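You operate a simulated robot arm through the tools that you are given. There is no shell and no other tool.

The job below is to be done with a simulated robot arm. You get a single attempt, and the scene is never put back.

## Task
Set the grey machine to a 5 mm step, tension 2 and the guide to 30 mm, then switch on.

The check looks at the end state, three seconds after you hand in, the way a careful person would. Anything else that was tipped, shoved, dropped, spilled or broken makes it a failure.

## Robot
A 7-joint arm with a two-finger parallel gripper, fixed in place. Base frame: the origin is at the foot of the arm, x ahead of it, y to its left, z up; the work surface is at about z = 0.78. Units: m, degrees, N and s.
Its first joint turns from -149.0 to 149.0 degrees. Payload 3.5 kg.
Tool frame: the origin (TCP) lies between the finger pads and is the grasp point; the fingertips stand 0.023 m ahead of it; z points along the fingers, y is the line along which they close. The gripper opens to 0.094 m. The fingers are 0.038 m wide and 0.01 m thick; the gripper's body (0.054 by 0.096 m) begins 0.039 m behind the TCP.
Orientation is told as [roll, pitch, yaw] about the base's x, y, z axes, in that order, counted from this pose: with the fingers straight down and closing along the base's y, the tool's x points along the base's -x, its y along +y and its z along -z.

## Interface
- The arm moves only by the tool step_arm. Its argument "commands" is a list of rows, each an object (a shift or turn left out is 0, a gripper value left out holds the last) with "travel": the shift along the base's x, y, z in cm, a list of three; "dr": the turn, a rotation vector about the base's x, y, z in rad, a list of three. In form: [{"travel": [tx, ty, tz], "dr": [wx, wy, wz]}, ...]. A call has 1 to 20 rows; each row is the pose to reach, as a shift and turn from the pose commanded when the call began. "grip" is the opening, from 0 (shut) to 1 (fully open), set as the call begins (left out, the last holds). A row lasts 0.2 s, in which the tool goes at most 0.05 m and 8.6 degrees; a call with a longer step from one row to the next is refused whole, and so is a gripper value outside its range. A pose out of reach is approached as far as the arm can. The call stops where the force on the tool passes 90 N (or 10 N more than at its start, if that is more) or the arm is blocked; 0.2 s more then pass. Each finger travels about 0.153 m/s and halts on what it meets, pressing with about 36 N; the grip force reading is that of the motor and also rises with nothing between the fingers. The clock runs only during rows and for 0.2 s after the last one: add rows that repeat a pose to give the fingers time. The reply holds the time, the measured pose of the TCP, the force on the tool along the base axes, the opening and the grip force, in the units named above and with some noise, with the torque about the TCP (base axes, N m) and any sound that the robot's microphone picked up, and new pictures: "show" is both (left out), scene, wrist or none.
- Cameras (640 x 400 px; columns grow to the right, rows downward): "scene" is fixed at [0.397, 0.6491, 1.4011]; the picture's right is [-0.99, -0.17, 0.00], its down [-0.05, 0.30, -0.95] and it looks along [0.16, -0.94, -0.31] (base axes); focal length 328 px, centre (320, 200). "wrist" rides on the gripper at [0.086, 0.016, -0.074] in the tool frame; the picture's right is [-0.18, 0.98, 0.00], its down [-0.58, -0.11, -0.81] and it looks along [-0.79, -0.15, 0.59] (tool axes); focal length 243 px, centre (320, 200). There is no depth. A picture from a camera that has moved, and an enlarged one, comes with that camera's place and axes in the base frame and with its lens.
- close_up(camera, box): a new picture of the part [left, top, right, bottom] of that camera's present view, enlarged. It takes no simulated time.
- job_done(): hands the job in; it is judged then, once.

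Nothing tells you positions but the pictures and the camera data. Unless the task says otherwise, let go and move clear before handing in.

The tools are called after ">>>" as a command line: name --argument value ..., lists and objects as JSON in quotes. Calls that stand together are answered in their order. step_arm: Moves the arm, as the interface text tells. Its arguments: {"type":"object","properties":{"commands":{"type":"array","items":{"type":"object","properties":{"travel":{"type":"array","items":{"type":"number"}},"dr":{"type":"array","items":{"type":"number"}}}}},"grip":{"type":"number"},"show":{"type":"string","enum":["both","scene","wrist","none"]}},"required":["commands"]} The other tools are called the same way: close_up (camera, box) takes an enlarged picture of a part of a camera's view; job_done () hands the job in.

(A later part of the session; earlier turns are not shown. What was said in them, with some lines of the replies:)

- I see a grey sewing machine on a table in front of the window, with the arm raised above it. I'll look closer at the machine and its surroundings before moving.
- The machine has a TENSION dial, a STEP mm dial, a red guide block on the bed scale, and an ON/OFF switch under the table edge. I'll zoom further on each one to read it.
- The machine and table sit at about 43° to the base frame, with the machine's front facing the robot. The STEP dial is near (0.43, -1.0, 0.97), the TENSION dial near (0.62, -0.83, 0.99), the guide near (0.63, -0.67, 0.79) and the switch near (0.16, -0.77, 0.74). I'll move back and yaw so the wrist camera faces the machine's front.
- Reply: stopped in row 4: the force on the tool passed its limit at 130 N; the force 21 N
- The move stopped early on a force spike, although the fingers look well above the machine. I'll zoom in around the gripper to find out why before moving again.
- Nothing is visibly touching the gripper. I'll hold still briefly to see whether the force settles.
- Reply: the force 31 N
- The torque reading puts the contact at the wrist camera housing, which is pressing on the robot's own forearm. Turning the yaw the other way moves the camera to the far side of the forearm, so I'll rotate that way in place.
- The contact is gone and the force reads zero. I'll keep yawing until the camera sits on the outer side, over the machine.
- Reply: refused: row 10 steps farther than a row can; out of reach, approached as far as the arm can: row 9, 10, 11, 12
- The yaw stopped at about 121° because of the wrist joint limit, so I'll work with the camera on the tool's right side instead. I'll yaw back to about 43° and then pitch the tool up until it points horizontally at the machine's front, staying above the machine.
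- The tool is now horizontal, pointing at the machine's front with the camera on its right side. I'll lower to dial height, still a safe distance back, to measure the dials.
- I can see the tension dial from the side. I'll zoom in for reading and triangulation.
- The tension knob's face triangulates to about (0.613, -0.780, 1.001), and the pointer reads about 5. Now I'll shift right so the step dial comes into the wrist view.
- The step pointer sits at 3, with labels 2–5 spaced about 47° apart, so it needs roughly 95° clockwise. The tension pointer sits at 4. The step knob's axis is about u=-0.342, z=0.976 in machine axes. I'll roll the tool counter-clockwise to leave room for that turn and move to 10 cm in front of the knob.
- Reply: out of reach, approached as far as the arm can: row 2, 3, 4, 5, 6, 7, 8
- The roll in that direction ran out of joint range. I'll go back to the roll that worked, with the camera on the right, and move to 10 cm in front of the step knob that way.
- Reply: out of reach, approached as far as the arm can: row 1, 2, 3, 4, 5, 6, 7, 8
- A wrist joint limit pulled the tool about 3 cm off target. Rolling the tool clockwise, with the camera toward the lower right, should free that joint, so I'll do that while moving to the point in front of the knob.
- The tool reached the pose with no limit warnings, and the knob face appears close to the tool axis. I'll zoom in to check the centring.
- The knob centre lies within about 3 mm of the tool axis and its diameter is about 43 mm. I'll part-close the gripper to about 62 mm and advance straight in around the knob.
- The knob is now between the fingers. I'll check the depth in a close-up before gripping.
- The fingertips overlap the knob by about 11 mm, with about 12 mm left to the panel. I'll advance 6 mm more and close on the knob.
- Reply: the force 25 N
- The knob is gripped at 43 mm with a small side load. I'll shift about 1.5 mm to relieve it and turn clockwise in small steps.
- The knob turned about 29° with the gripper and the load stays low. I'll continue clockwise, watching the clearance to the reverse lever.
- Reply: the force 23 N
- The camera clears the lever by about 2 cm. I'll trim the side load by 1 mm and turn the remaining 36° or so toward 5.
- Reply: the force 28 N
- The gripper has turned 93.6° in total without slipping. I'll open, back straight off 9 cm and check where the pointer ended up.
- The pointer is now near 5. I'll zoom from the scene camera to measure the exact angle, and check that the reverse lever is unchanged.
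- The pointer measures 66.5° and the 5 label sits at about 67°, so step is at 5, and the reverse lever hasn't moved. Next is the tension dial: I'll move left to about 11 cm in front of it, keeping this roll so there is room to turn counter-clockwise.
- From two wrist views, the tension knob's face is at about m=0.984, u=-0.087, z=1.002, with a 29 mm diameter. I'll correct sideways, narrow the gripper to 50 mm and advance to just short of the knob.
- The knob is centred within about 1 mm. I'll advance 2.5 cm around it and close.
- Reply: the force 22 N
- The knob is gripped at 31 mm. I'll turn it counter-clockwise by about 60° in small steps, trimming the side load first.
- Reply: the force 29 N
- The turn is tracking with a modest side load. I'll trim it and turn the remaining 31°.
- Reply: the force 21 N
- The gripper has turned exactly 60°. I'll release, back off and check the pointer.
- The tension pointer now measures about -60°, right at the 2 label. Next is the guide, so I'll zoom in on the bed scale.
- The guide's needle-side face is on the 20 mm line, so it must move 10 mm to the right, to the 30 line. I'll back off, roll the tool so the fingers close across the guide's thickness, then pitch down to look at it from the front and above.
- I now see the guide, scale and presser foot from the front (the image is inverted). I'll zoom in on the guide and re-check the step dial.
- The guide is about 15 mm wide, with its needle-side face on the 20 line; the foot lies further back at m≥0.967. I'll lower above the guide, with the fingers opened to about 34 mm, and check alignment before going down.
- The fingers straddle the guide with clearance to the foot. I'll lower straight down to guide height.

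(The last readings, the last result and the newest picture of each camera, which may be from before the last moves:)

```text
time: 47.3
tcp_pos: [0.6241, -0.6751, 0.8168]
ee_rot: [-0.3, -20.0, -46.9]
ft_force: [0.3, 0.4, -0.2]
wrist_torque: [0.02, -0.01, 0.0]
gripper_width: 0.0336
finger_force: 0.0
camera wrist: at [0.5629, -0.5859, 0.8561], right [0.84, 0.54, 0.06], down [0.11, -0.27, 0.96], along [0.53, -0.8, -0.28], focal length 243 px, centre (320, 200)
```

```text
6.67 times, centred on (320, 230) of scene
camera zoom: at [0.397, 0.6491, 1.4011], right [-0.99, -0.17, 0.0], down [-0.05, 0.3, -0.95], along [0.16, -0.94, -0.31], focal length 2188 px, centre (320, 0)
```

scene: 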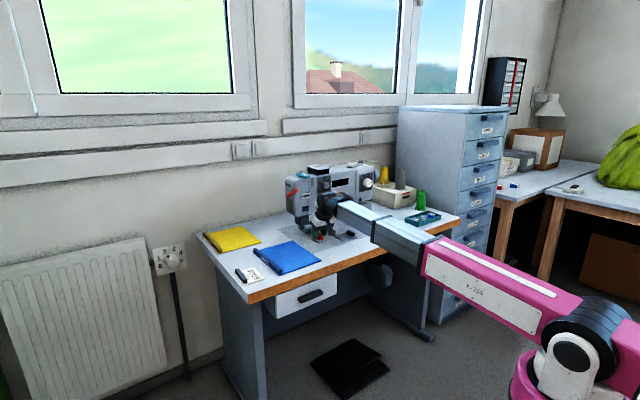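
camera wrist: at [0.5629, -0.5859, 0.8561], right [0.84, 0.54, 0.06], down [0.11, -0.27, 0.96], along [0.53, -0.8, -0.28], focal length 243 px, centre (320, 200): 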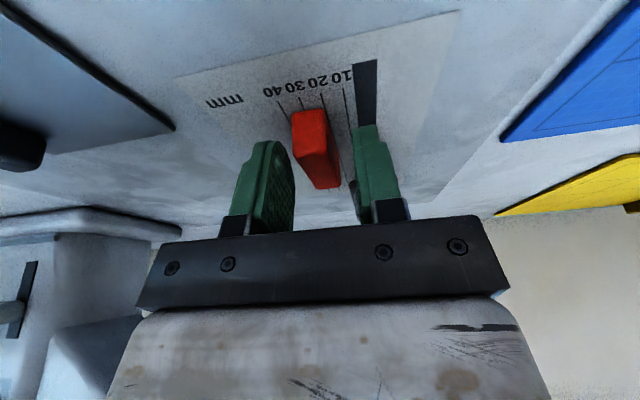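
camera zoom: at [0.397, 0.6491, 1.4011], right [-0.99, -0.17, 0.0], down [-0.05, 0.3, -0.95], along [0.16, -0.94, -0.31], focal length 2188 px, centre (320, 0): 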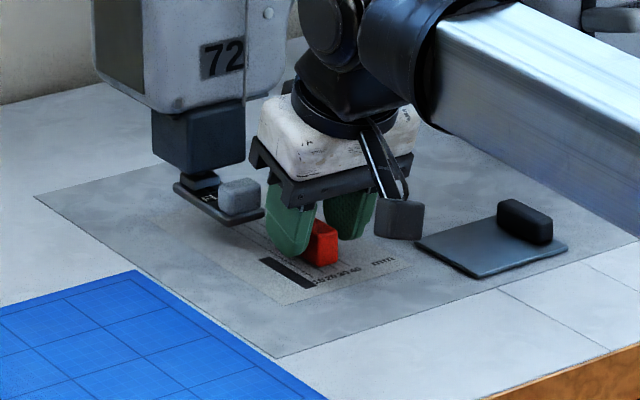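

The view clearly shows the guide's needle-side face on the 20 line, centred between the fingers. I'll close gently on it and check its position again.

>>> step_arm --commands '[{"travel": [0, 0, 0]}, {"travel": [0, 0, 0]}, {"travel": [0, 0, 0]}]' --grip 0.12

>>> close_up --camera "wrist" --box '[240, 60, 400, 180]'

```text
time: 48.1
tcp_pos: [0.6249, -0.6753, 0.8165]
ee_rot: [-0.2, -20.0, -46.9]
ft_force: [-0.1, -0.5, 0.0]
wrist_torque: [-0.26, 0.3, 1.64]
gripper_width: 0.0171
finger_force: 44.8
camera wrist: at [0.5628, -0.5859, 0.8561], right [0.84, 0.54, 0.06], down [0.11, -0.27, 0.96], along [0.54, -0.8, -0.28], focal length 243 px, centre (320, 200)
```

scene: 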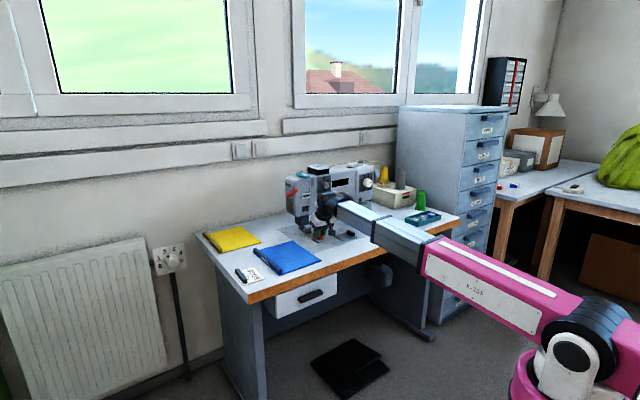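
wrist: 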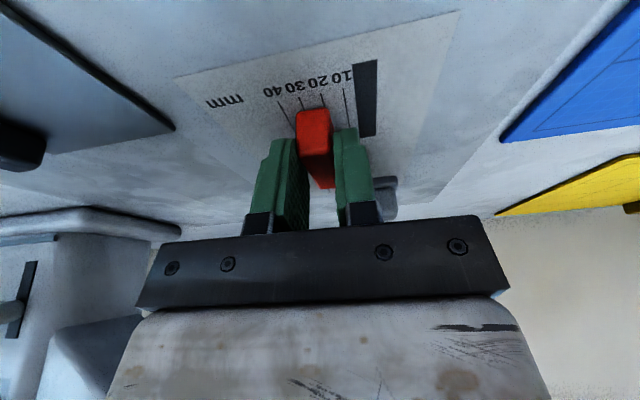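

```text
3.33 times, centred on (320, 120) of wrist
camera zoom: at [0.5628, -0.5859, 0.8561], right [0.84, 0.54, 0.06], down [0.11, -0.27, 0.96], along [0.54, -0.8, -0.28], focal length 809 px, centre (320, 467)
```

zoom: 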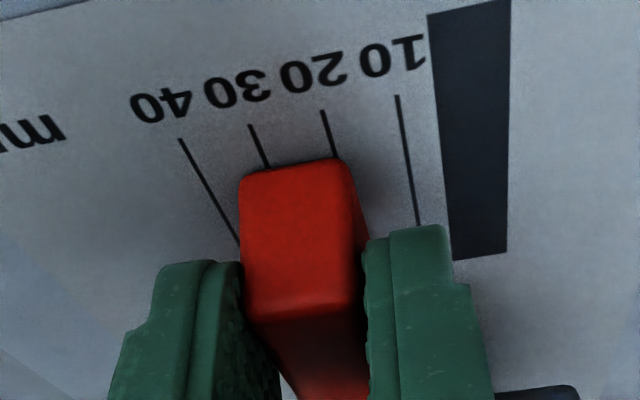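

The guide is held. A small yaw torque suggests the bed is rotated about 1° from my tool, so I'll turn the tool slightly to match and slide the guide 10 mm toward 30.

>>> step_arm --commands '[{"travel": [-0.1, -0.1, 0], "dr": [0, 0, 0.01]}, {"travel": [-0.25, -0.24, 0], "dr": [0, 0, 0.02]}, {"travel": [-0.4, -0.38, 0], "dr": [0, 0, 0.02]}, {"travel": [-0.55, -0.52, 0], "dr": [0, 0, 0.02]}, {"travel": [-0.72, -0.69, 0], "dr": [0, 0, 0.02]}, {"travel": [-0.72, -0.69, 0], "dr": [0, 0, 0.02]}]'

>>> close_up --camera "wrist" --box '[240, 60, 400, 180]'

```text
time: 49.5
tcp_pos: [0.6169, -0.6823, 0.816]
ee_rot: [-0.3, -20.0, -45.9]
ft_force: [-0.4, -2.8, -2.8]
wrist_torque: [-0.11, 0.44, 1.56]
gripper_width: 0.0165
finger_force: 45.2
camera wrist: at [0.5537, -0.5943, 0.8561], right [0.83, 0.56, 0.06], down [0.11, -0.27, 0.96], along [0.55, -0.78, -0.28], focal length 243 px, centre (320, 200)
```

scene: 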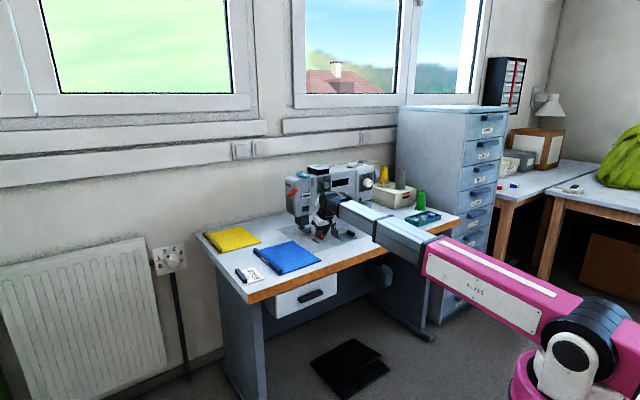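
wrist: 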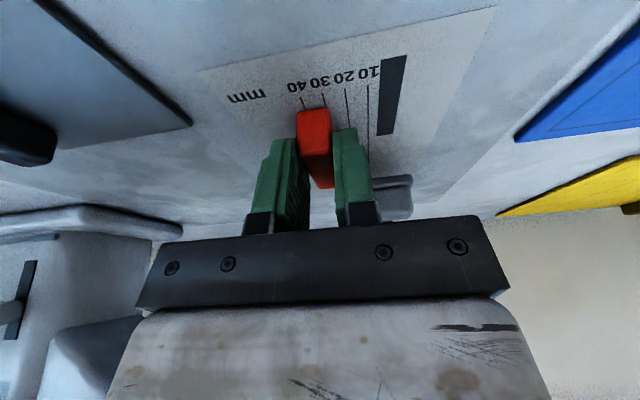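

```text
3.33 times, centred on (320, 120) of wrist
camera zoom: at [0.5537, -0.5943, 0.8561], right [0.83, 0.56, 0.06], down [0.11, -0.27, 0.96], along [0.55, -0.78, -0.28], focal length 809 px, centre (320, 467)
```

zoom: 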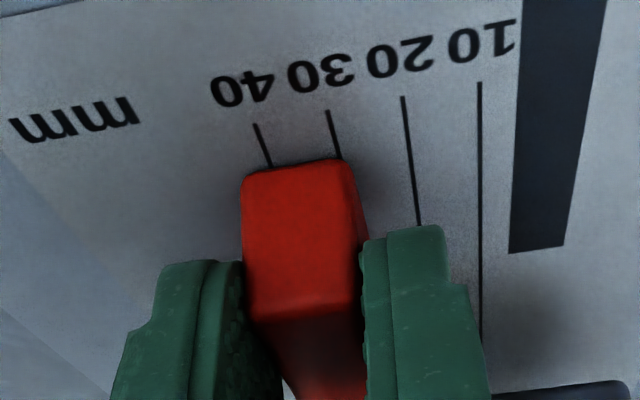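

The guide moved with the gripper and is now at the 30 line. I'll zoom tightly to measure the exact alignment.

>>> close_up --camera "wrist" --box '[290, 80, 350, 125]'

>>> close_up --camera "scene" --box '[306, 226, 336, 246]'

```text
8.89 times, centred on (320, 102) of wrist
camera zoom: at [0.5537, -0.5943, 0.8561], right [0.83, 0.56, 0.06], down [0.11, -0.27, 0.96], along [0.55, -0.78, -0.28], focal length 2157 px, centre (320, 1067)
```

zoom: 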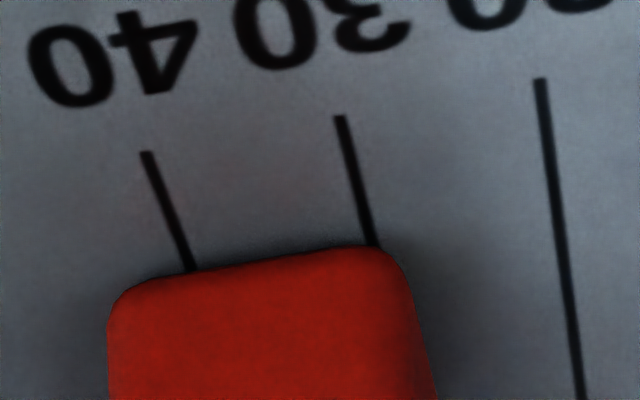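

```text
16.00 times, centred on (321, 236) of scene
camera zoom: at [0.397, 0.6491, 1.4011], right [-0.99, -0.17, 0.0], down [-0.05, 0.3, -0.95], along [0.16, -0.94, -0.31], focal length 5250 px, centre (304, -376)
```

zoom: 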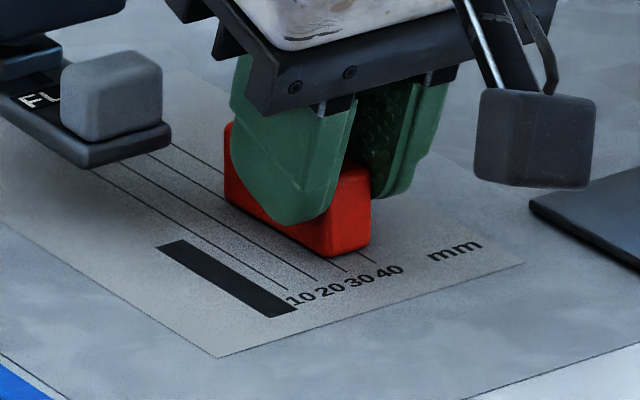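

The guide's needle-side face looks about 1.1 mm short of the 30 line. I'll slide it another 1.1 mm and re-measure.

>>> step_arm --commands '[{"travel": [-0.04, -0.04, 0]}, {"travel": [-0.08, -0.075, 0]}, {"travel": [-0.08, -0.075, 0]}]'

>>> close_up --camera "wrist" --box '[290, 80, 350, 125]'

>>> close_up --camera "wrist" --box '[310, 95, 350, 125]'

```text
time: 50.3
tcp_pos: [0.6155, -0.6817, 0.8161]
ee_rot: [-0.3, -19.9, -45.9]
ft_force: [-1.5, -1.4, -7.4]
wrist_torque: [-0.43, -0.02, 1.54]
gripper_width: 0.0167
finger_force: 44.8
camera wrist: at [0.5531, -0.5949, 0.8562], right [0.83, 0.56, 0.06], down [0.11, -0.27, 0.96], along [0.55, -0.78, -0.29], focal length 243 px, centre (320, 200)
```

scene: 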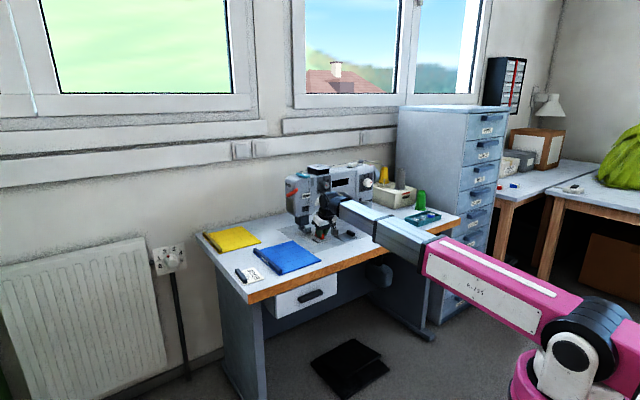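
wrist: 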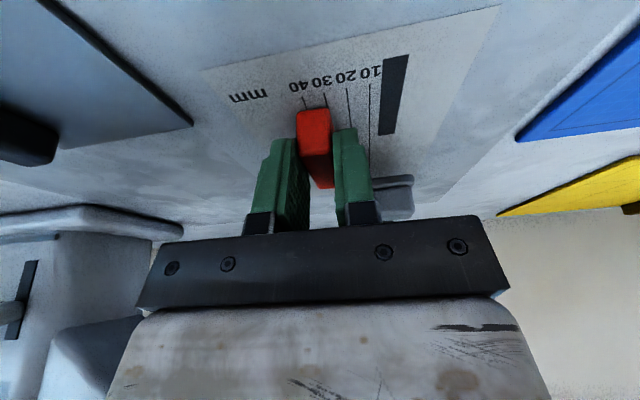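

```text
8.89 times, centred on (320, 102) of wrist
camera zoom: at [0.5531, -0.5949, 0.8562], right [0.83, 0.56, 0.06], down [0.11, -0.27, 0.96], along [0.55, -0.78, -0.29], focal length 2157 px, centre (320, 1067)
```

zoom: 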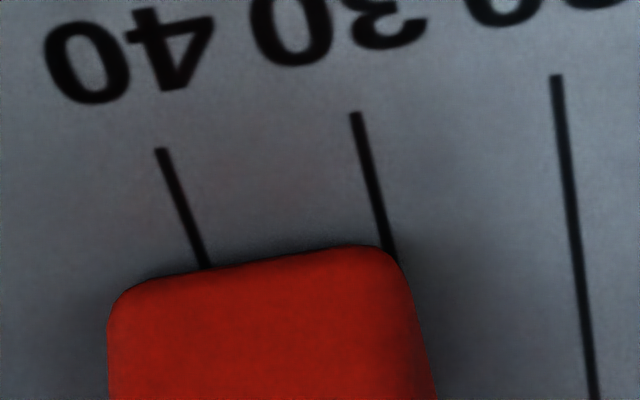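

```text
13.33 times, centred on (330, 110) of wrist
camera zoom: at [0.5531, -0.5949, 0.8562], right [0.83, 0.56, 0.06], down [0.11, -0.27, 0.96], along [0.55, -0.78, -0.29], focal length 3235 px, centre (187, 1400)
```

zoom: 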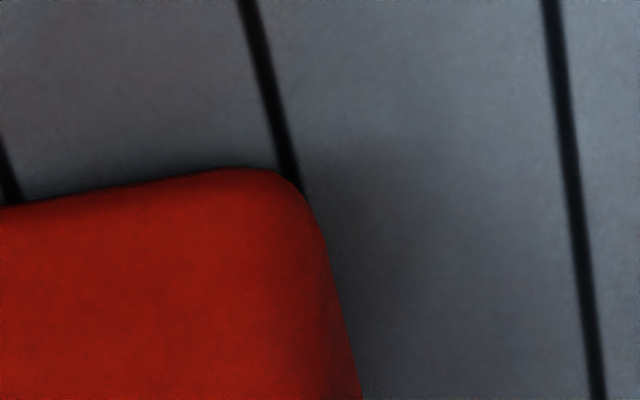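

The face is still about 0.7–0.9 mm short of the line. I'll nudge it once more by 0.9 mm.

>>> step_arm --commands '[{"travel": [-0.04, -0.03, 0]}, {"travel": [-0.066, -0.062, 0]}, {"travel": [-0.066, -0.062, 0]}]' --show "wrist"

>>> close_up --camera "wrist" --box '[310, 95, 350, 125]'

>>> close_up --camera "scene" --box '[306, 226, 336, 246]'

```text
time: 51.1
tcp_pos: [0.615, -0.6825, 0.816]
ee_rot: [-0.2, -19.9, -45.9]
ft_force: [-1.3, -0.4, -16.0]
wrist_torque: [-0.44, -0.05, 1.49]
gripper_width: 0.0166
finger_force: 45.3
camera wrist: at [0.5527, -0.5954, 0.8564], right [0.83, 0.56, 0.06], down [0.11, -0.27, 0.96], along [0.55, -0.78, -0.29], focal length 243 px, centre (320, 200)
```

wrist: 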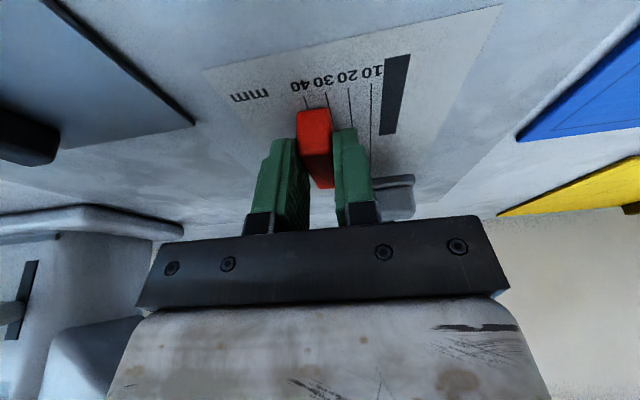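

```text
13.33 times, centred on (330, 110) of wrist
camera zoom: at [0.5527, -0.5954, 0.8564], right [0.83, 0.56, 0.06], down [0.11, -0.27, 0.96], along [0.55, -0.78, -0.29], focal length 3235 px, centre (187, 1400)
```

zoom: 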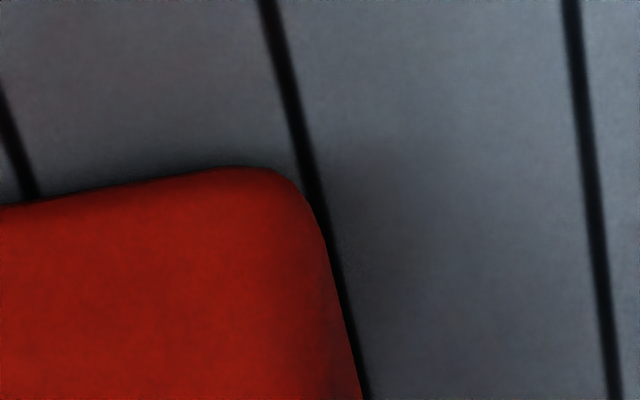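

```text
16.00 times, centred on (321, 236) of scene
camera zoom: at [0.397, 0.6491, 1.4011], right [-0.99, -0.17, 0.0], down [-0.05, 0.3, -0.95], along [0.16, -0.94, -0.31], focal length 5250 px, centre (304, -376)
```

zoom: 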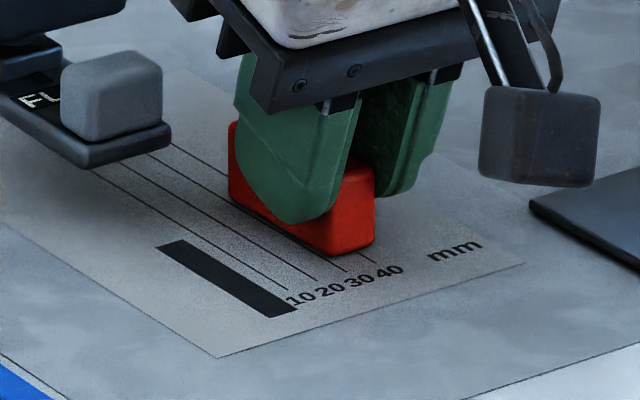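

The needle-side face now sits right on the 30 line from both cameras. I'll open the fingers, lift straight up and re-check.

>>> step_arm --commands '[{"travel": [0, 0, 0]}, {"travel": [0, 0, 0]}]' --grip 0.36 --show "none"

>>> step_arm --commands '[{"travel": [0, 0, 1.0]}, {"travel": [0, 0, 2.5]}, {"travel": [0, 0, 4.0]}, {"travel": [0, 0, 5.5]}, {"travel": [0, 0, 5.5]}]'

>>> close_up --camera "wrist" --box '[270, 0, 390, 90]'

>>> close_up --camera "scene" --box '[306, 226, 336, 246]'

```text
time: 51.7
tcp_pos: [0.6152, -0.683, 0.8174]
ee_rot: [-0.2, -20.0, -45.9]
ft_force: [0.2, 0.6, 0.5]
wrist_torque: [0.03, 0.0, 0.04]
gripper_width: 0.0337
finger_force: 0.1
```

```text
time: 52.9
tcp_pos: [0.6148, -0.683, 0.8727]
ee_rot: [-0.4, -19.9, -45.9]
ft_force: [-0.1, 0.1, 0.2]
wrist_torque: [0.01, -0.02, -0.01]
gripper_width: 0.0338
finger_force: 0.1
camera wrist: at [0.5521, -0.595, 0.9125], right [0.83, 0.56, 0.06], down [0.11, -0.27, 0.96], along [0.55, -0.78, -0.28], focal length 243 px, centre (320, 200)
```

scene: 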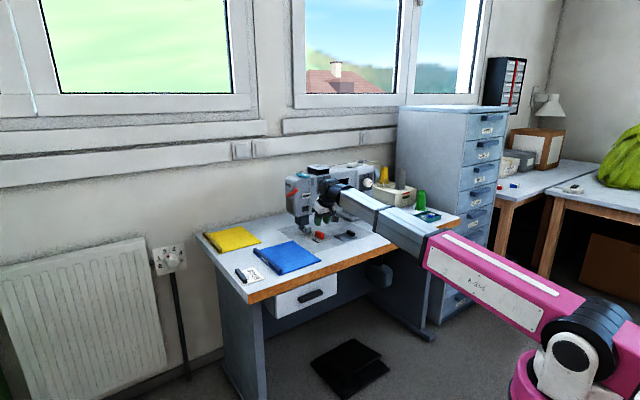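
wrist: 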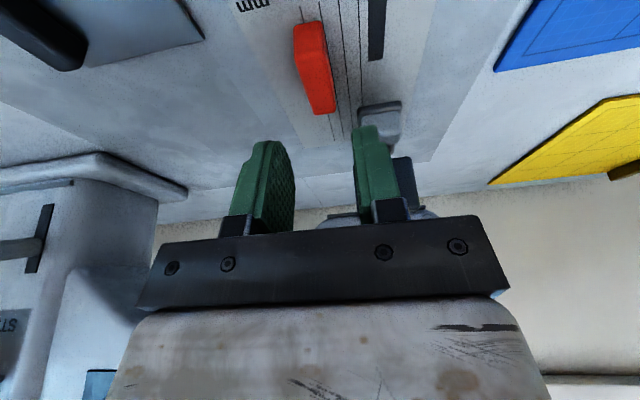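

```text
4.44 times, centred on (330, 45) of wrist
camera zoom: at [0.5521, -0.595, 0.9125], right [0.83, 0.56, 0.06], down [0.11, -0.27, 0.96], along [0.55, -0.78, -0.28], focal length 1078 px, centre (276, 889)
```

zoom: 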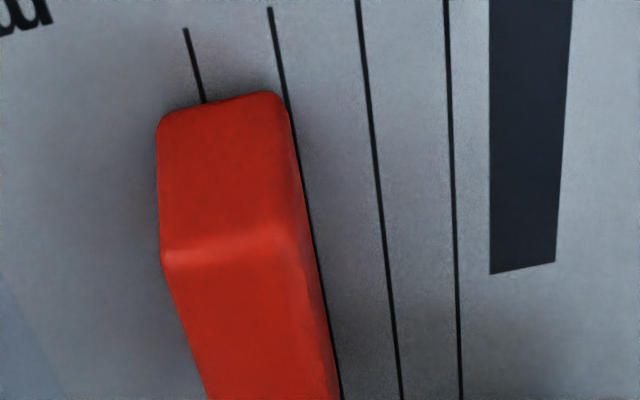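

```text
16.00 times, centred on (321, 236) of scene
camera zoom: at [0.397, 0.6491, 1.4011], right [-0.99, -0.17, 0.0], down [-0.05, 0.3, -0.95], along [0.16, -0.94, -0.31], focal length 5250 px, centre (304, -376)
```

zoom: 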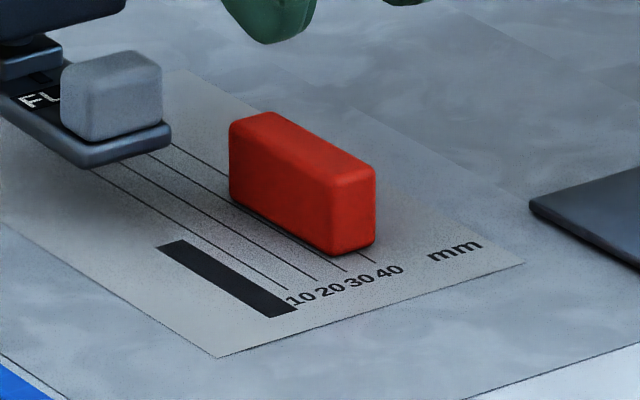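

The guide's face sits exactly on the 30 line. Last is the switch: a white rocker on the black box under the table's front edge, top part out (OFF), near u≈-0.49, m≈0.73, z≈0.70. I'll back up and away from the machine, then level the tool.

>>> step_arm --commands '[{"travel": [-1.0, 1.1, 2.0]}, {"travel": [-3.5, 3.7, 4.0]}, {"travel": [-6.4, 6.8, 6.0]}, {"travel": [-9.4, 10.0, 7.5]}, {"travel": [-12.3, 13.2, 8.0]}, {"travel": [-12.3, 13.2, 8.0]}]' --show "none"

>>> step_arm --commands '[{"travel": [-1.0, 1.0, 0], "dr": [-0.0877, -0.0851, 0]}, {"travel": [-1.9, 2.0, 0], "dr": [-0.1755, -0.1701, 0]}, {"travel": [-2.9, 3.1, 0], "dr": [-0.2632, -0.2552, 0]}, {"travel": [-3.8, 4.1, 0], "dr": [-0.351, -0.3402, 0]}, {"travel": [-4.8, 5.1, 0], "dr": [-0.4387, -0.4253, 0]}, {"travel": [-5.7, 6.1, 0], "dr": [-0.5264, -0.5103, 0]}, {"travel": [-6.7, 7.1, 0], "dr": [-0.6142, -0.5954, 0]}, {"travel": [-7.6, 8.2, 0], "dr": [-0.7019, -0.6804, 0]}, {"travel": [-8.6, 9.2, 0], "dr": [-0.7897, -0.7655, 0]}, {"travel": [-9.5, 10.2, 0], "dr": [-0.8774, -0.8505, 0]}, {"travel": [-9.5, 10.2, 0], "dr": [-0.8774, -0.8505, 0]}]'

```text
time: 54.3
tcp_pos: [0.4932, -0.5516, 0.9521]
ee_rot: [-0.4, -19.9, -45.9]
ft_force: [0.5, -0.2, 0.8]
wrist_torque: [-0.02, -0.06, 0.02]
gripper_width: 0.0337
finger_force: 0.2
```

```text
time: 56.7
tcp_pos: [0.4553, -0.5032, 0.9604]
ee_rot: [-159.8, -89.9, 113.7]
ft_force: [-0.6, -0.2, -0.7]
wrist_torque: [0.02, 0.04, -0.02]
gripper_width: 0.034
finger_force: 0.1
out of reach, approached as far as the arm can: row 7, 8, 9, 10, 11
camera wrist: at [0.4141, -0.4369, 0.8732], right [0.71, 0.68, 0.18], down [-0.64, 0.51, 0.58], along [0.3, -0.53, 0.79], focal length 243 px, centre (320, 200)
```

scene: 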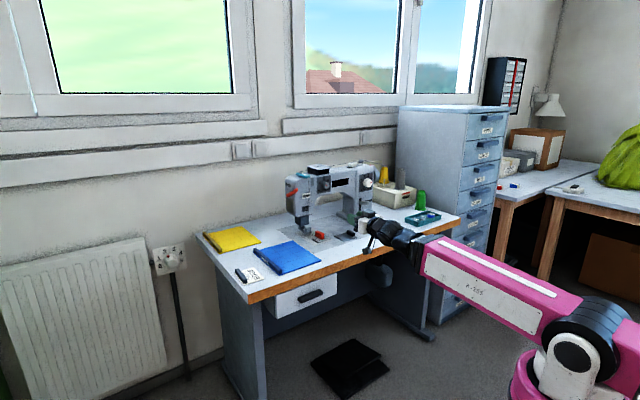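
wrist: 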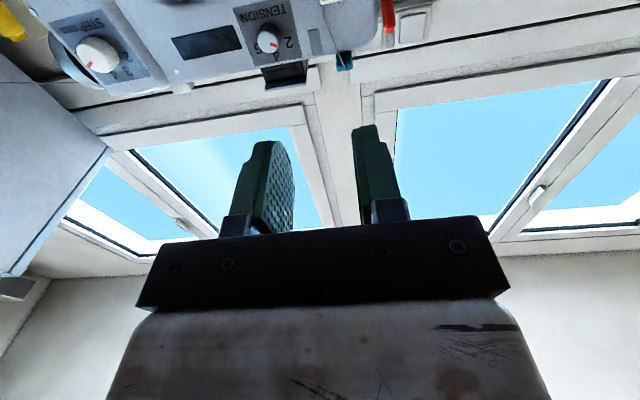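

The arm can't retract quite as far as I asked, but the tool is level. Both dials are visible and read 5 and 2. I'll move right along the table front to a point ahead of the switch, staying above table height.

>>> step_arm --commands '[{"travel": [-2.37, -3.85, -1.0]}, {"travel": [-5.56, -6.83, -2.0]}, {"travel": [-8.75, -9.8, -3.0]}, {"travel": [-11.94, -12.77, -4.0]}, {"travel": [-15.12, -15.75, -5.0]}, {"travel": [-19.34, -17.61, -6.0]}, {"travel": [-23.56, -19.48, -7.0]}, {"travel": [-27.78, -21.35, -8.0]}, {"travel": [-32.0, -23.22, -9.0]}, {"travel": [-36.22, -25.1, -10.0]}, {"travel": [-40.43, -26.97, -11.0]}, {"travel": [-40.43, -26.97, -11.0]}]' --grip 0.0

```text
time: 59.3
tcp_pos: [0.0477, -0.7712, 0.848]
ee_rot: [-18.4, -90.1, -27.8]
ft_force: [0.9, 0.6, -0.4]
wrist_torque: [0.0, 0.02, -0.01]
gripper_width: 0.0001
finger_force: 35.5
camera wrist: at [0.008, -0.7065, 0.7617], right [0.71, 0.68, 0.18], down [-0.64, 0.51, 0.58], along [0.3, -0.53, 0.79], focal length 243 px, centre (320, 200)
```

scene: 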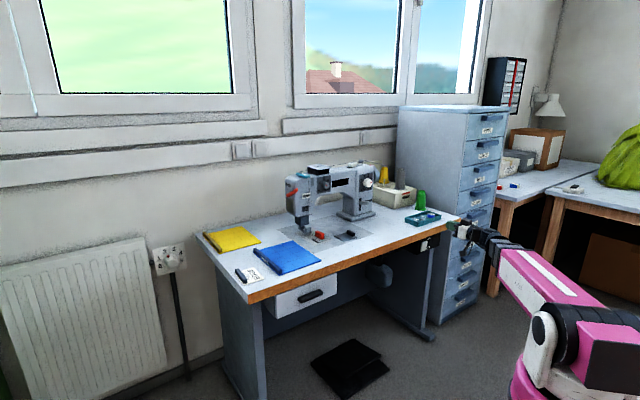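
wrist: 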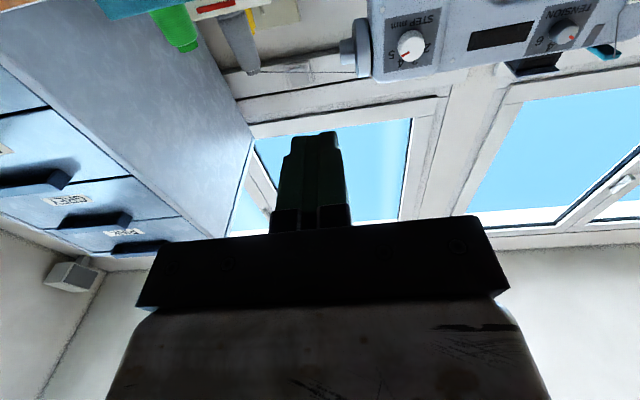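

The tool reached the point with the fingers closed. I'll zoom in on the switch from the scene camera, and re-check both dials from here.

>>> close_up --camera "scene" --box '[400, 200, 500, 280]'

>>> close_up --camera "scene" --box '[412, 228, 442, 252]'

>>> close_up --camera "wrist" --box '[360, 0, 620, 90]'

```text
5.00 times, centred on (450, 240) of scene
camera zoom: at [0.397, 0.6491, 1.4011], right [-0.99, -0.17, 0.0], down [-0.05, 0.3, -0.95], along [0.16, -0.94, -0.31], focal length 1641 px, centre (-330, 0)
```

zoom: 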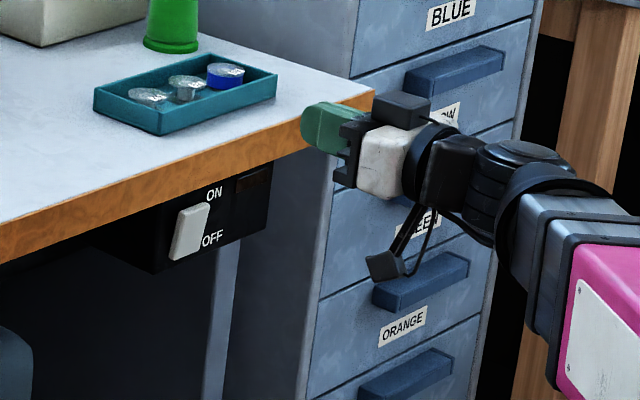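

```text
16.00 times, centred on (427, 240) of scene
camera zoom: at [0.397, 0.6491, 1.4011], right [-0.99, -0.17, 0.0], down [-0.05, 0.3, -0.95], along [0.16, -0.94, -0.31], focal length 5250 px, centre (-1392, -440)
```

zoom: 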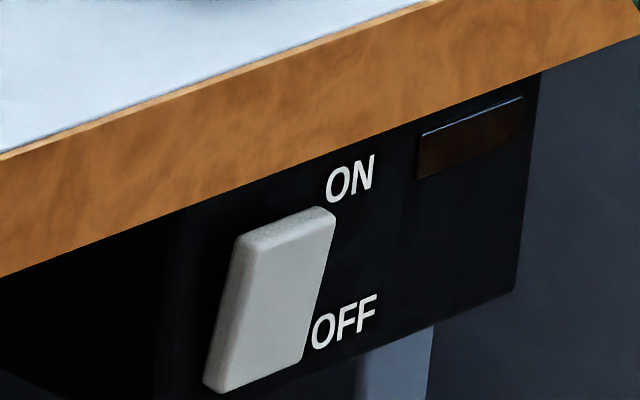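

```text
2.46 times, centred on (490, 45) of wrist
camera zoom: at [0.008, -0.7065, 0.7617], right [0.71, 0.68, 0.18], down [-0.64, 0.51, 0.58], along [0.3, -0.53, 0.79], focal length 597 px, centre (-98, 582)
```

zoom: 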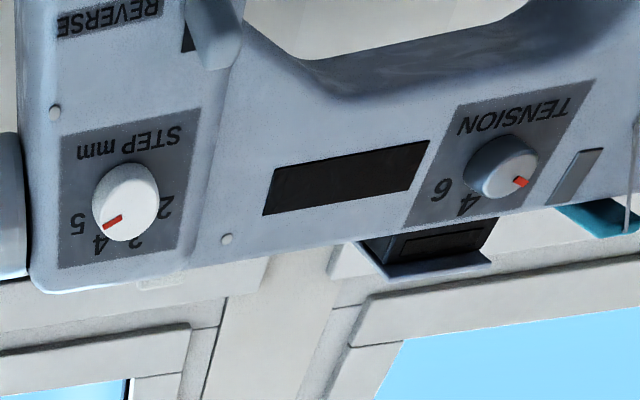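

The rocker's top sticks out, so it's OFF, and the ON label is at the top; the lamp window beside it is dark. I'll lower the tool in front of the table edge to view the switch with the wrist camera.

>>> step_arm --commands '[{"travel": [0, 0, -3]}, {"travel": [0, 0, -6]}, {"travel": [0, 0, -9]}, {"travel": [0, 0, -12]}, {"travel": [0, 0, -14]}, {"travel": [0, 0, -14]}]'

>>> close_up --camera "wrist" --box '[220, 0, 460, 150]'

>>> close_up --camera "scene" --box '[400, 200, 500, 280]'

```text
time: 60.7
tcp_pos: [0.0468, -0.7691, 0.7078]
ee_rot: [-53.8, -90.0, 7.8]
ft_force: [0.2, -1.4, 0.3]
wrist_torque: [-0.02, 0.0, 0.03]
gripper_width: 0.0
finger_force: 36.0
camera wrist: at [0.0073, -0.7044, 0.6206], right [0.71, 0.68, 0.18], down [-0.64, 0.51, 0.58], along [0.3, -0.53, 0.79], focal length 243 px, centre (320, 200)
```

scene: 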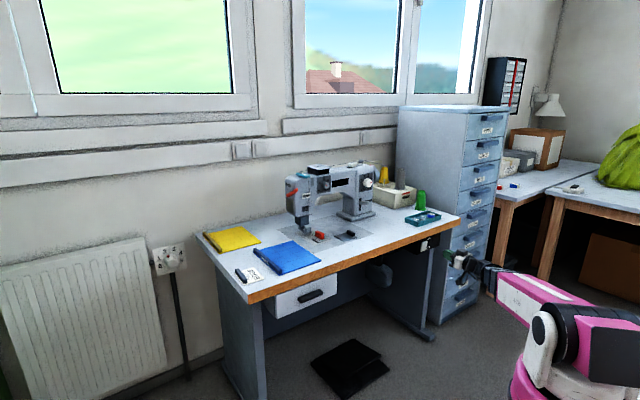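
wrist: 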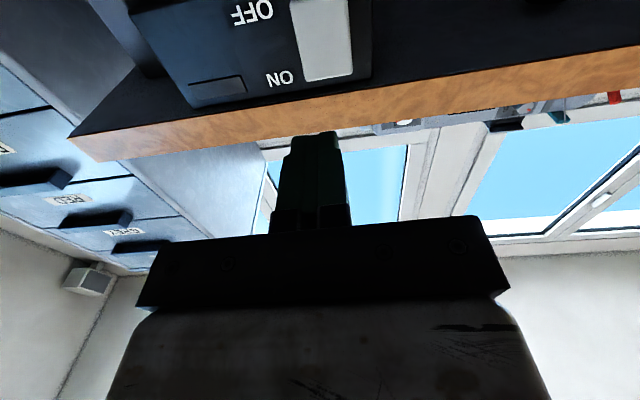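

```text
2.67 times, centred on (340, 75) of wrist
camera zoom: at [0.0073, -0.7044, 0.6206], right [0.71, 0.68, 0.18], down [-0.64, 0.51, 0.58], along [0.3, -0.53, 0.79], focal length 647 px, centre (267, 533)
```

zoom: 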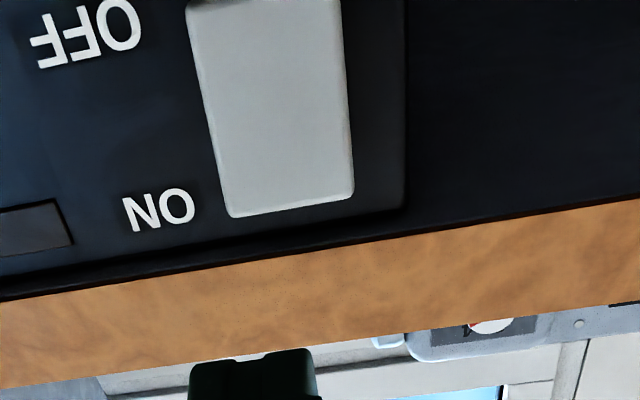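

```text
5.00 times, centred on (450, 240) of scene
camera zoom: at [0.397, 0.6491, 1.4011], right [-0.99, -0.17, 0.0], down [-0.05, 0.3, -0.95], along [0.16, -0.94, -0.31], focal length 1641 px, centre (-330, 0)
```

zoom: 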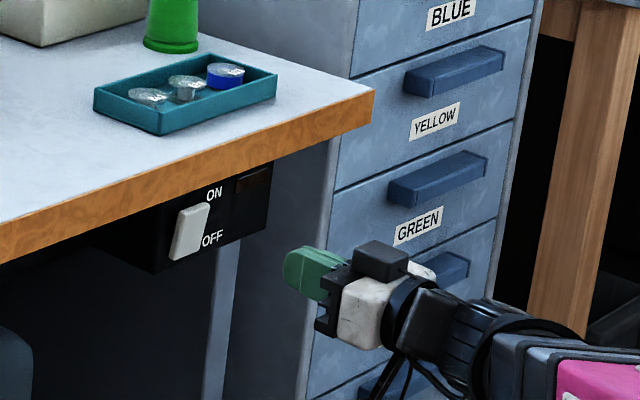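

Both cameras agree on the rocker: its ON end protrudes to m≈0.716 at z≈0.725, and it spans 40 mm around u≈-0.496. I'll line up the closed fingertips with the ON end and approach to about 1 cm from it.

>>> step_arm --commands '[{"travel": [0.43, 0.42, 1.3]}, {"travel": [2.8, -2.0, 1.3]}, {"travel": [5.0, -4.3, 1.3]}, {"travel": [7.0, -6.4, 1.3]}, {"travel": [7.0, -6.4, 1.3]}]'

>>> close_up --camera "wrist" --box '[220, 40, 440, 200]'

>>> close_up --camera "scene" --box '[405, 215, 455, 260]'

```text
time: 61.9
tcp_pos: [0.118, -0.8334, 0.721]
ee_rot: [-11.7, -90.0, -34.5]
ft_force: [0.1, 0.1, 0.1]
wrist_torque: [0.0, 0.03, 0.0]
gripper_width: 0.0
finger_force: 36.2
camera wrist: at [0.078, -0.7677, 0.6332], right [0.71, 0.68, 0.18], down [-0.64, 0.51, 0.58], along [0.3, -0.53, 0.79], focal length 243 px, centre (320, 200)
```

scene: 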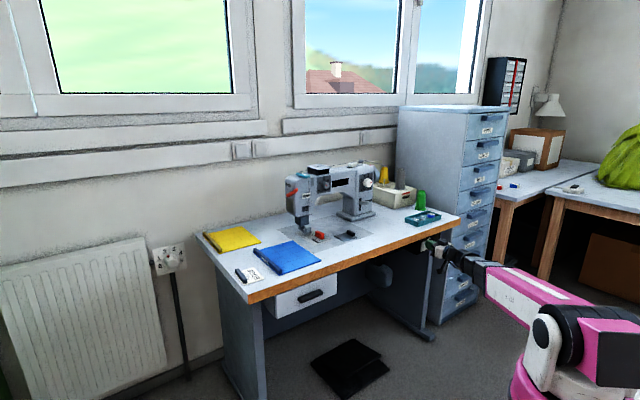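
wrist: 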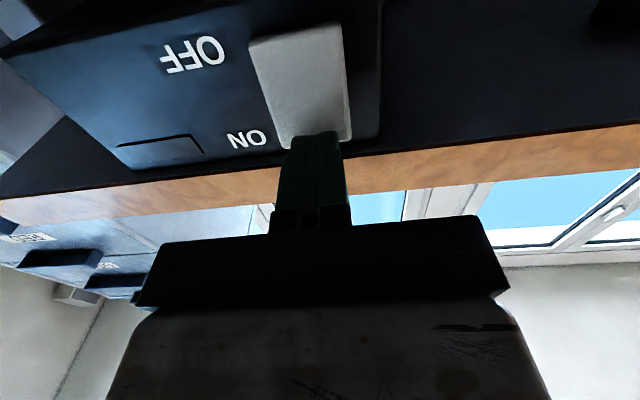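

```text
2.50 times, centred on (330, 120) of wrist
camera zoom: at [0.078, -0.7677, 0.6332], right [0.71, 0.68, 0.18], down [-0.64, 0.51, 0.58], along [0.3, -0.53, 0.79], focal length 606 px, centre (295, 400)
```

zoom: 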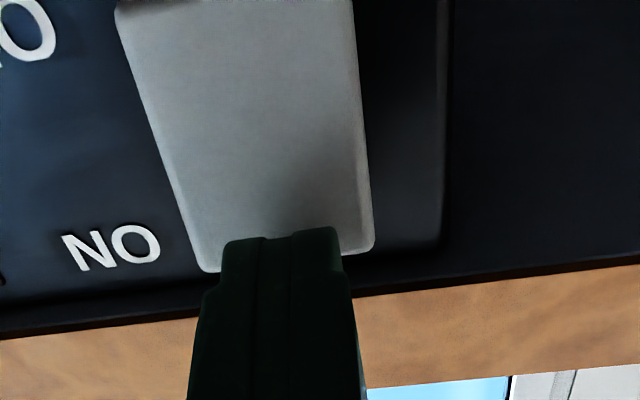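

```text
8.89 times, centred on (430, 238) of scene
camera zoom: at [0.397, 0.6491, 1.4011], right [-0.99, -0.17, 0.0], down [-0.05, 0.3, -0.95], along [0.16, -0.94, -0.31], focal length 2917 px, centre (-658, -133)
```

zoom: 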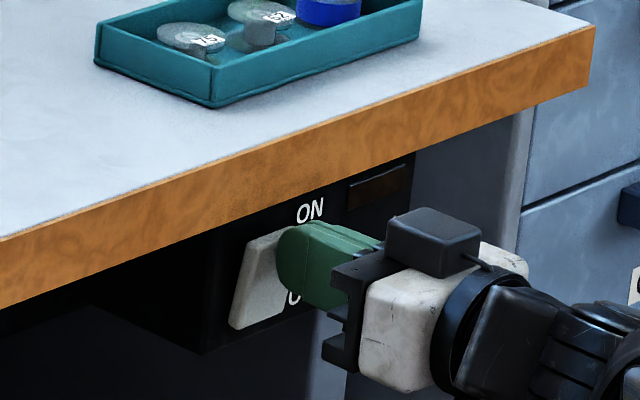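

The fingertips are about 12 mm from the ON end of the rocker and centred on it. I'll press forward slowly and watch the force and sound.

>>> step_arm --commands '[{"travel": [0.3, -0.3, -0.3]}, {"travel": [0.56, -0.57, -0.3]}, {"travel": [0.84, -0.86, -0.3]}, {"travel": [1.04, -1.08, -0.3]}, {"travel": [1.25, -1.29, -0.3]}, {"travel": [1.46, -1.51, -0.3]}, {"travel": [1.46, -1.51, -0.3]}]'

>>> close_up --camera "scene" --box '[405, 215, 455, 260]'

>>> close_up --camera "wrist" --box '[220, 40, 440, 200]'

```text
time: 63.0
tcp_pos: [0.124, -0.8398, 0.7172]
ee_rot: [-5.0, -89.9, -41.6]
ft_force: [-41.1, 24.8, 6.9]
wrist_torque: [0.3, 0.71, -0.09]
gripper_width: 0.0001
finger_force: 36.4
stopped in row 5: the force on the tool passed its limit at 98 N (the readings are from after the stop); the commanded pose is now the measured one
camera wrist: at [0.0846, -0.7737, 0.6308], right [0.72, 0.67, 0.18], down [-0.63, 0.51, 0.58], along [0.3, -0.53, 0.79], focal length 243 px, centre (320, 200)
```

scene: 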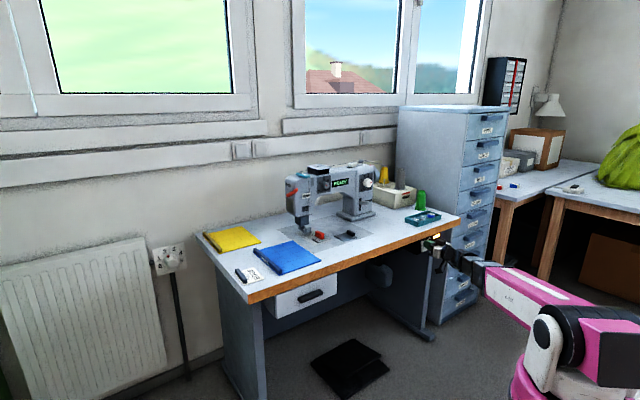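
wrist: 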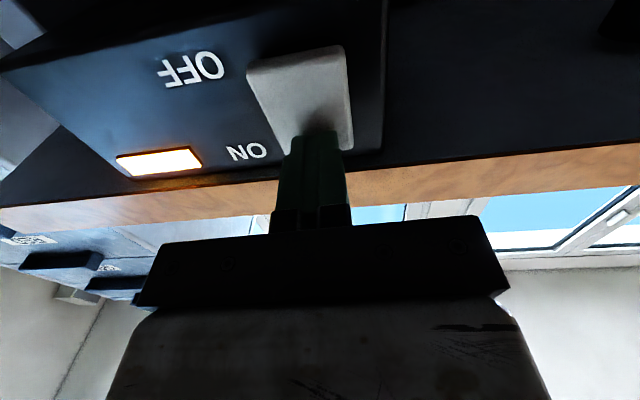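

```text
8.89 times, centred on (430, 238) of scene
camera zoom: at [0.397, 0.6491, 1.4011], right [-0.99, -0.17, 0.0], down [-0.05, 0.3, -0.95], along [0.16, -0.94, -0.31], focal length 2917 px, centre (-658, -133)
```

zoom: 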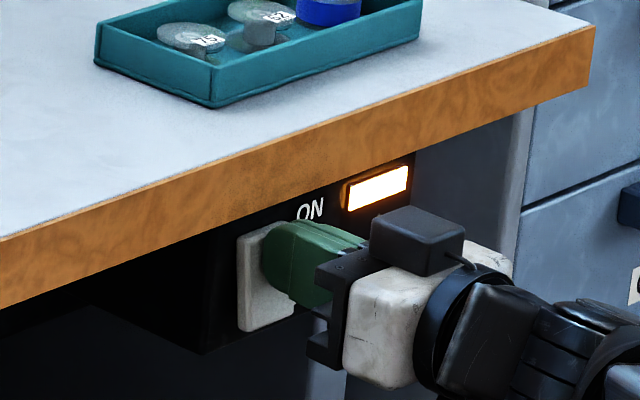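

```text
2.50 times, centred on (330, 120) of wrist
camera zoom: at [0.0846, -0.7737, 0.6308], right [0.72, 0.67, 0.18], down [-0.63, 0.51, 0.58], along [0.3, -0.53, 0.79], focal length 606 px, centre (295, 400)
```

zoom: 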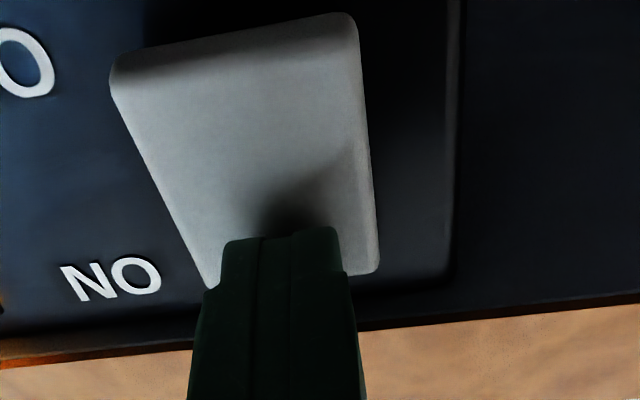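

The lamp is lit and the machine's display has come on. I'll back straight away from the switch and read the display.

>>> step_arm --commands '[{"travel": [-1.0, 1.05, 0]}, {"travel": [-3.0, 3.1, 0]}, {"travel": [-5.5, 5.7, 0]}, {"travel": [-8.0, 8.3, 0]}, {"travel": [-8.0, 8.3, 0]}]'

>>> close_up --camera "scene" --box '[285, 155, 405, 245]'

>>> close_up --camera "scene" --box '[327, 172, 351, 194]'

>>> close_up --camera "scene" --box '[405, 215, 455, 260]'

>>> close_up --camera "scene" --box '[370, 168, 394, 194]'

```text
time: 64.2
tcp_pos: [0.048, -0.7578, 0.7173]
ee_rot: [-11.7, -89.7, -34.9]
ft_force: [0.1, -0.2, 0.7]
wrist_torque: [0.0, 0.0, -0.02]
gripper_width: 0.0
finger_force: 36.0
camera wrist: at [0.0069, -0.6935, 0.6299], right [0.71, 0.68, 0.18], down [-0.63, 0.51, 0.58], along [0.3, -0.53, 0.79], focal length 243 px, centre (320, 200)
```

scene: 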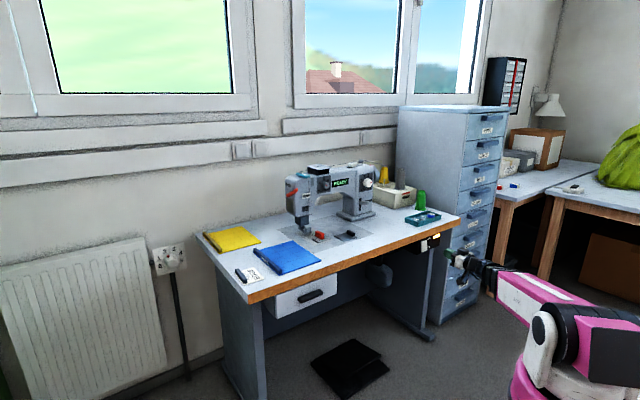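
wrist: 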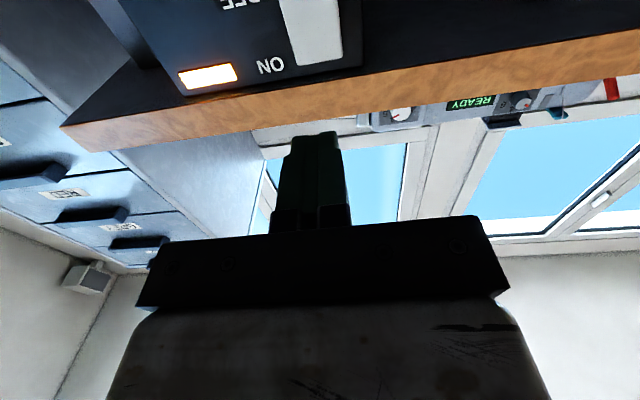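

```text
4.44 times, centred on (345, 200) of scene
camera zoom: at [0.397, 0.6491, 1.4011], right [-0.99, -0.17, 0.0], down [-0.05, 0.3, -0.95], along [0.16, -0.94, -0.31], focal length 1458 px, centre (209, 200)
```

zoom: 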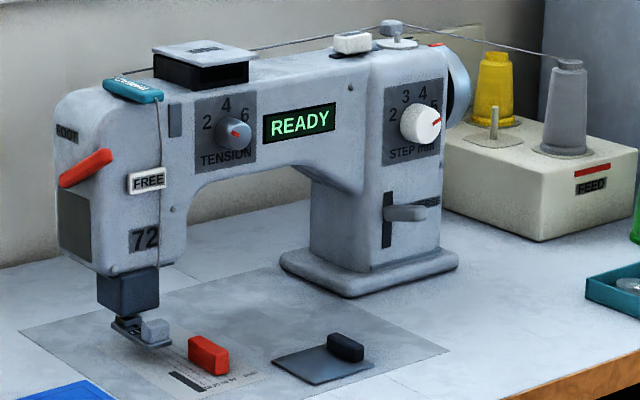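

```text
16.00 times, centred on (339, 183) of scene
camera zoom: at [0.397, 0.6491, 1.4011], right [-0.99, -0.17, 0.0], down [-0.05, 0.3, -0.95], along [0.16, -0.94, -0.31], focal length 5250 px, centre (16, 472)
```

zoom: 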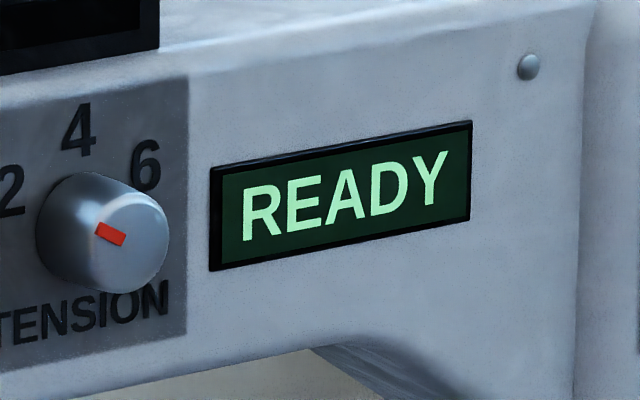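

```text
8.89 times, centred on (430, 238) of scene
camera zoom: at [0.397, 0.6491, 1.4011], right [-0.99, -0.17, 0.0], down [-0.05, 0.3, -0.95], along [0.16, -0.94, -0.31], focal length 2917 px, centre (-658, -133)
```

zoom: 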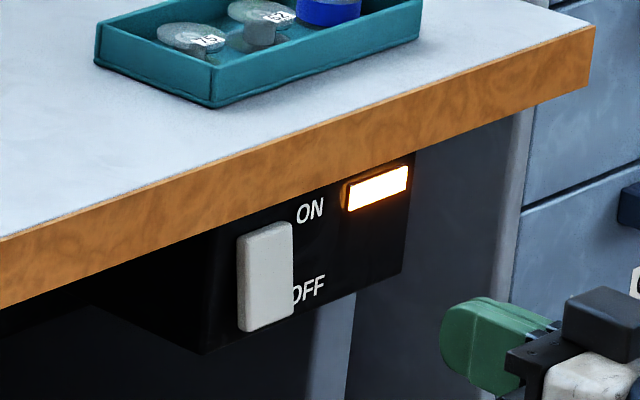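

```text
15.38 times, centred on (382, 181) of scene
camera zoom: at [0.397, 0.6491, 1.4011], right [-0.99, -0.17, 0.0], down [-0.05, 0.3, -0.95], along [0.16, -0.94, -0.31], focal length 5048 px, centre (-634, 492)
```

zoom: 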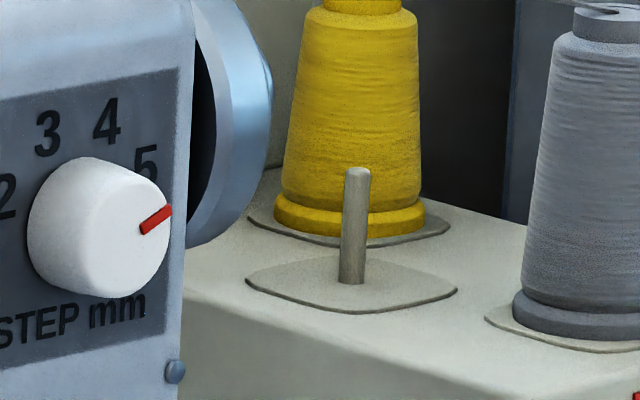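

The display reads READY and the lamp is lit. Step points to 5, tension to 2, and the guide's face is on the 30 mm line. The arm is clear and nothing else has moved, so I'm handing in.

>>> job_done

```text
The job is handed in.
```

The grey machine is set as you asked and switched on, and I've handed the job in. The check's result wasn't shown to me.

| Setting | Was | Now |
|---|---|---|
| Step | 3 mm | 5 mm: the pointer is within about 1° of the 5 mark |
| Tension | 4 | 2: the pointer is within about 2° of the 2 mark |
| Guide | about 20 mm | 30 mm: the needle-side face lies on the 30 line, seen from both cameras |
| Power | off | on: the switch lamp is lit and the display reads READY |

I read the guide from its needle-side face, because the block has no index mark of its own.

Early on, the wrist camera housing pressed against the robot's own forearm and that move stopped itself. It touched nothing on the table. In the last pictures nothing else had moved, and the arm was clear of the table.
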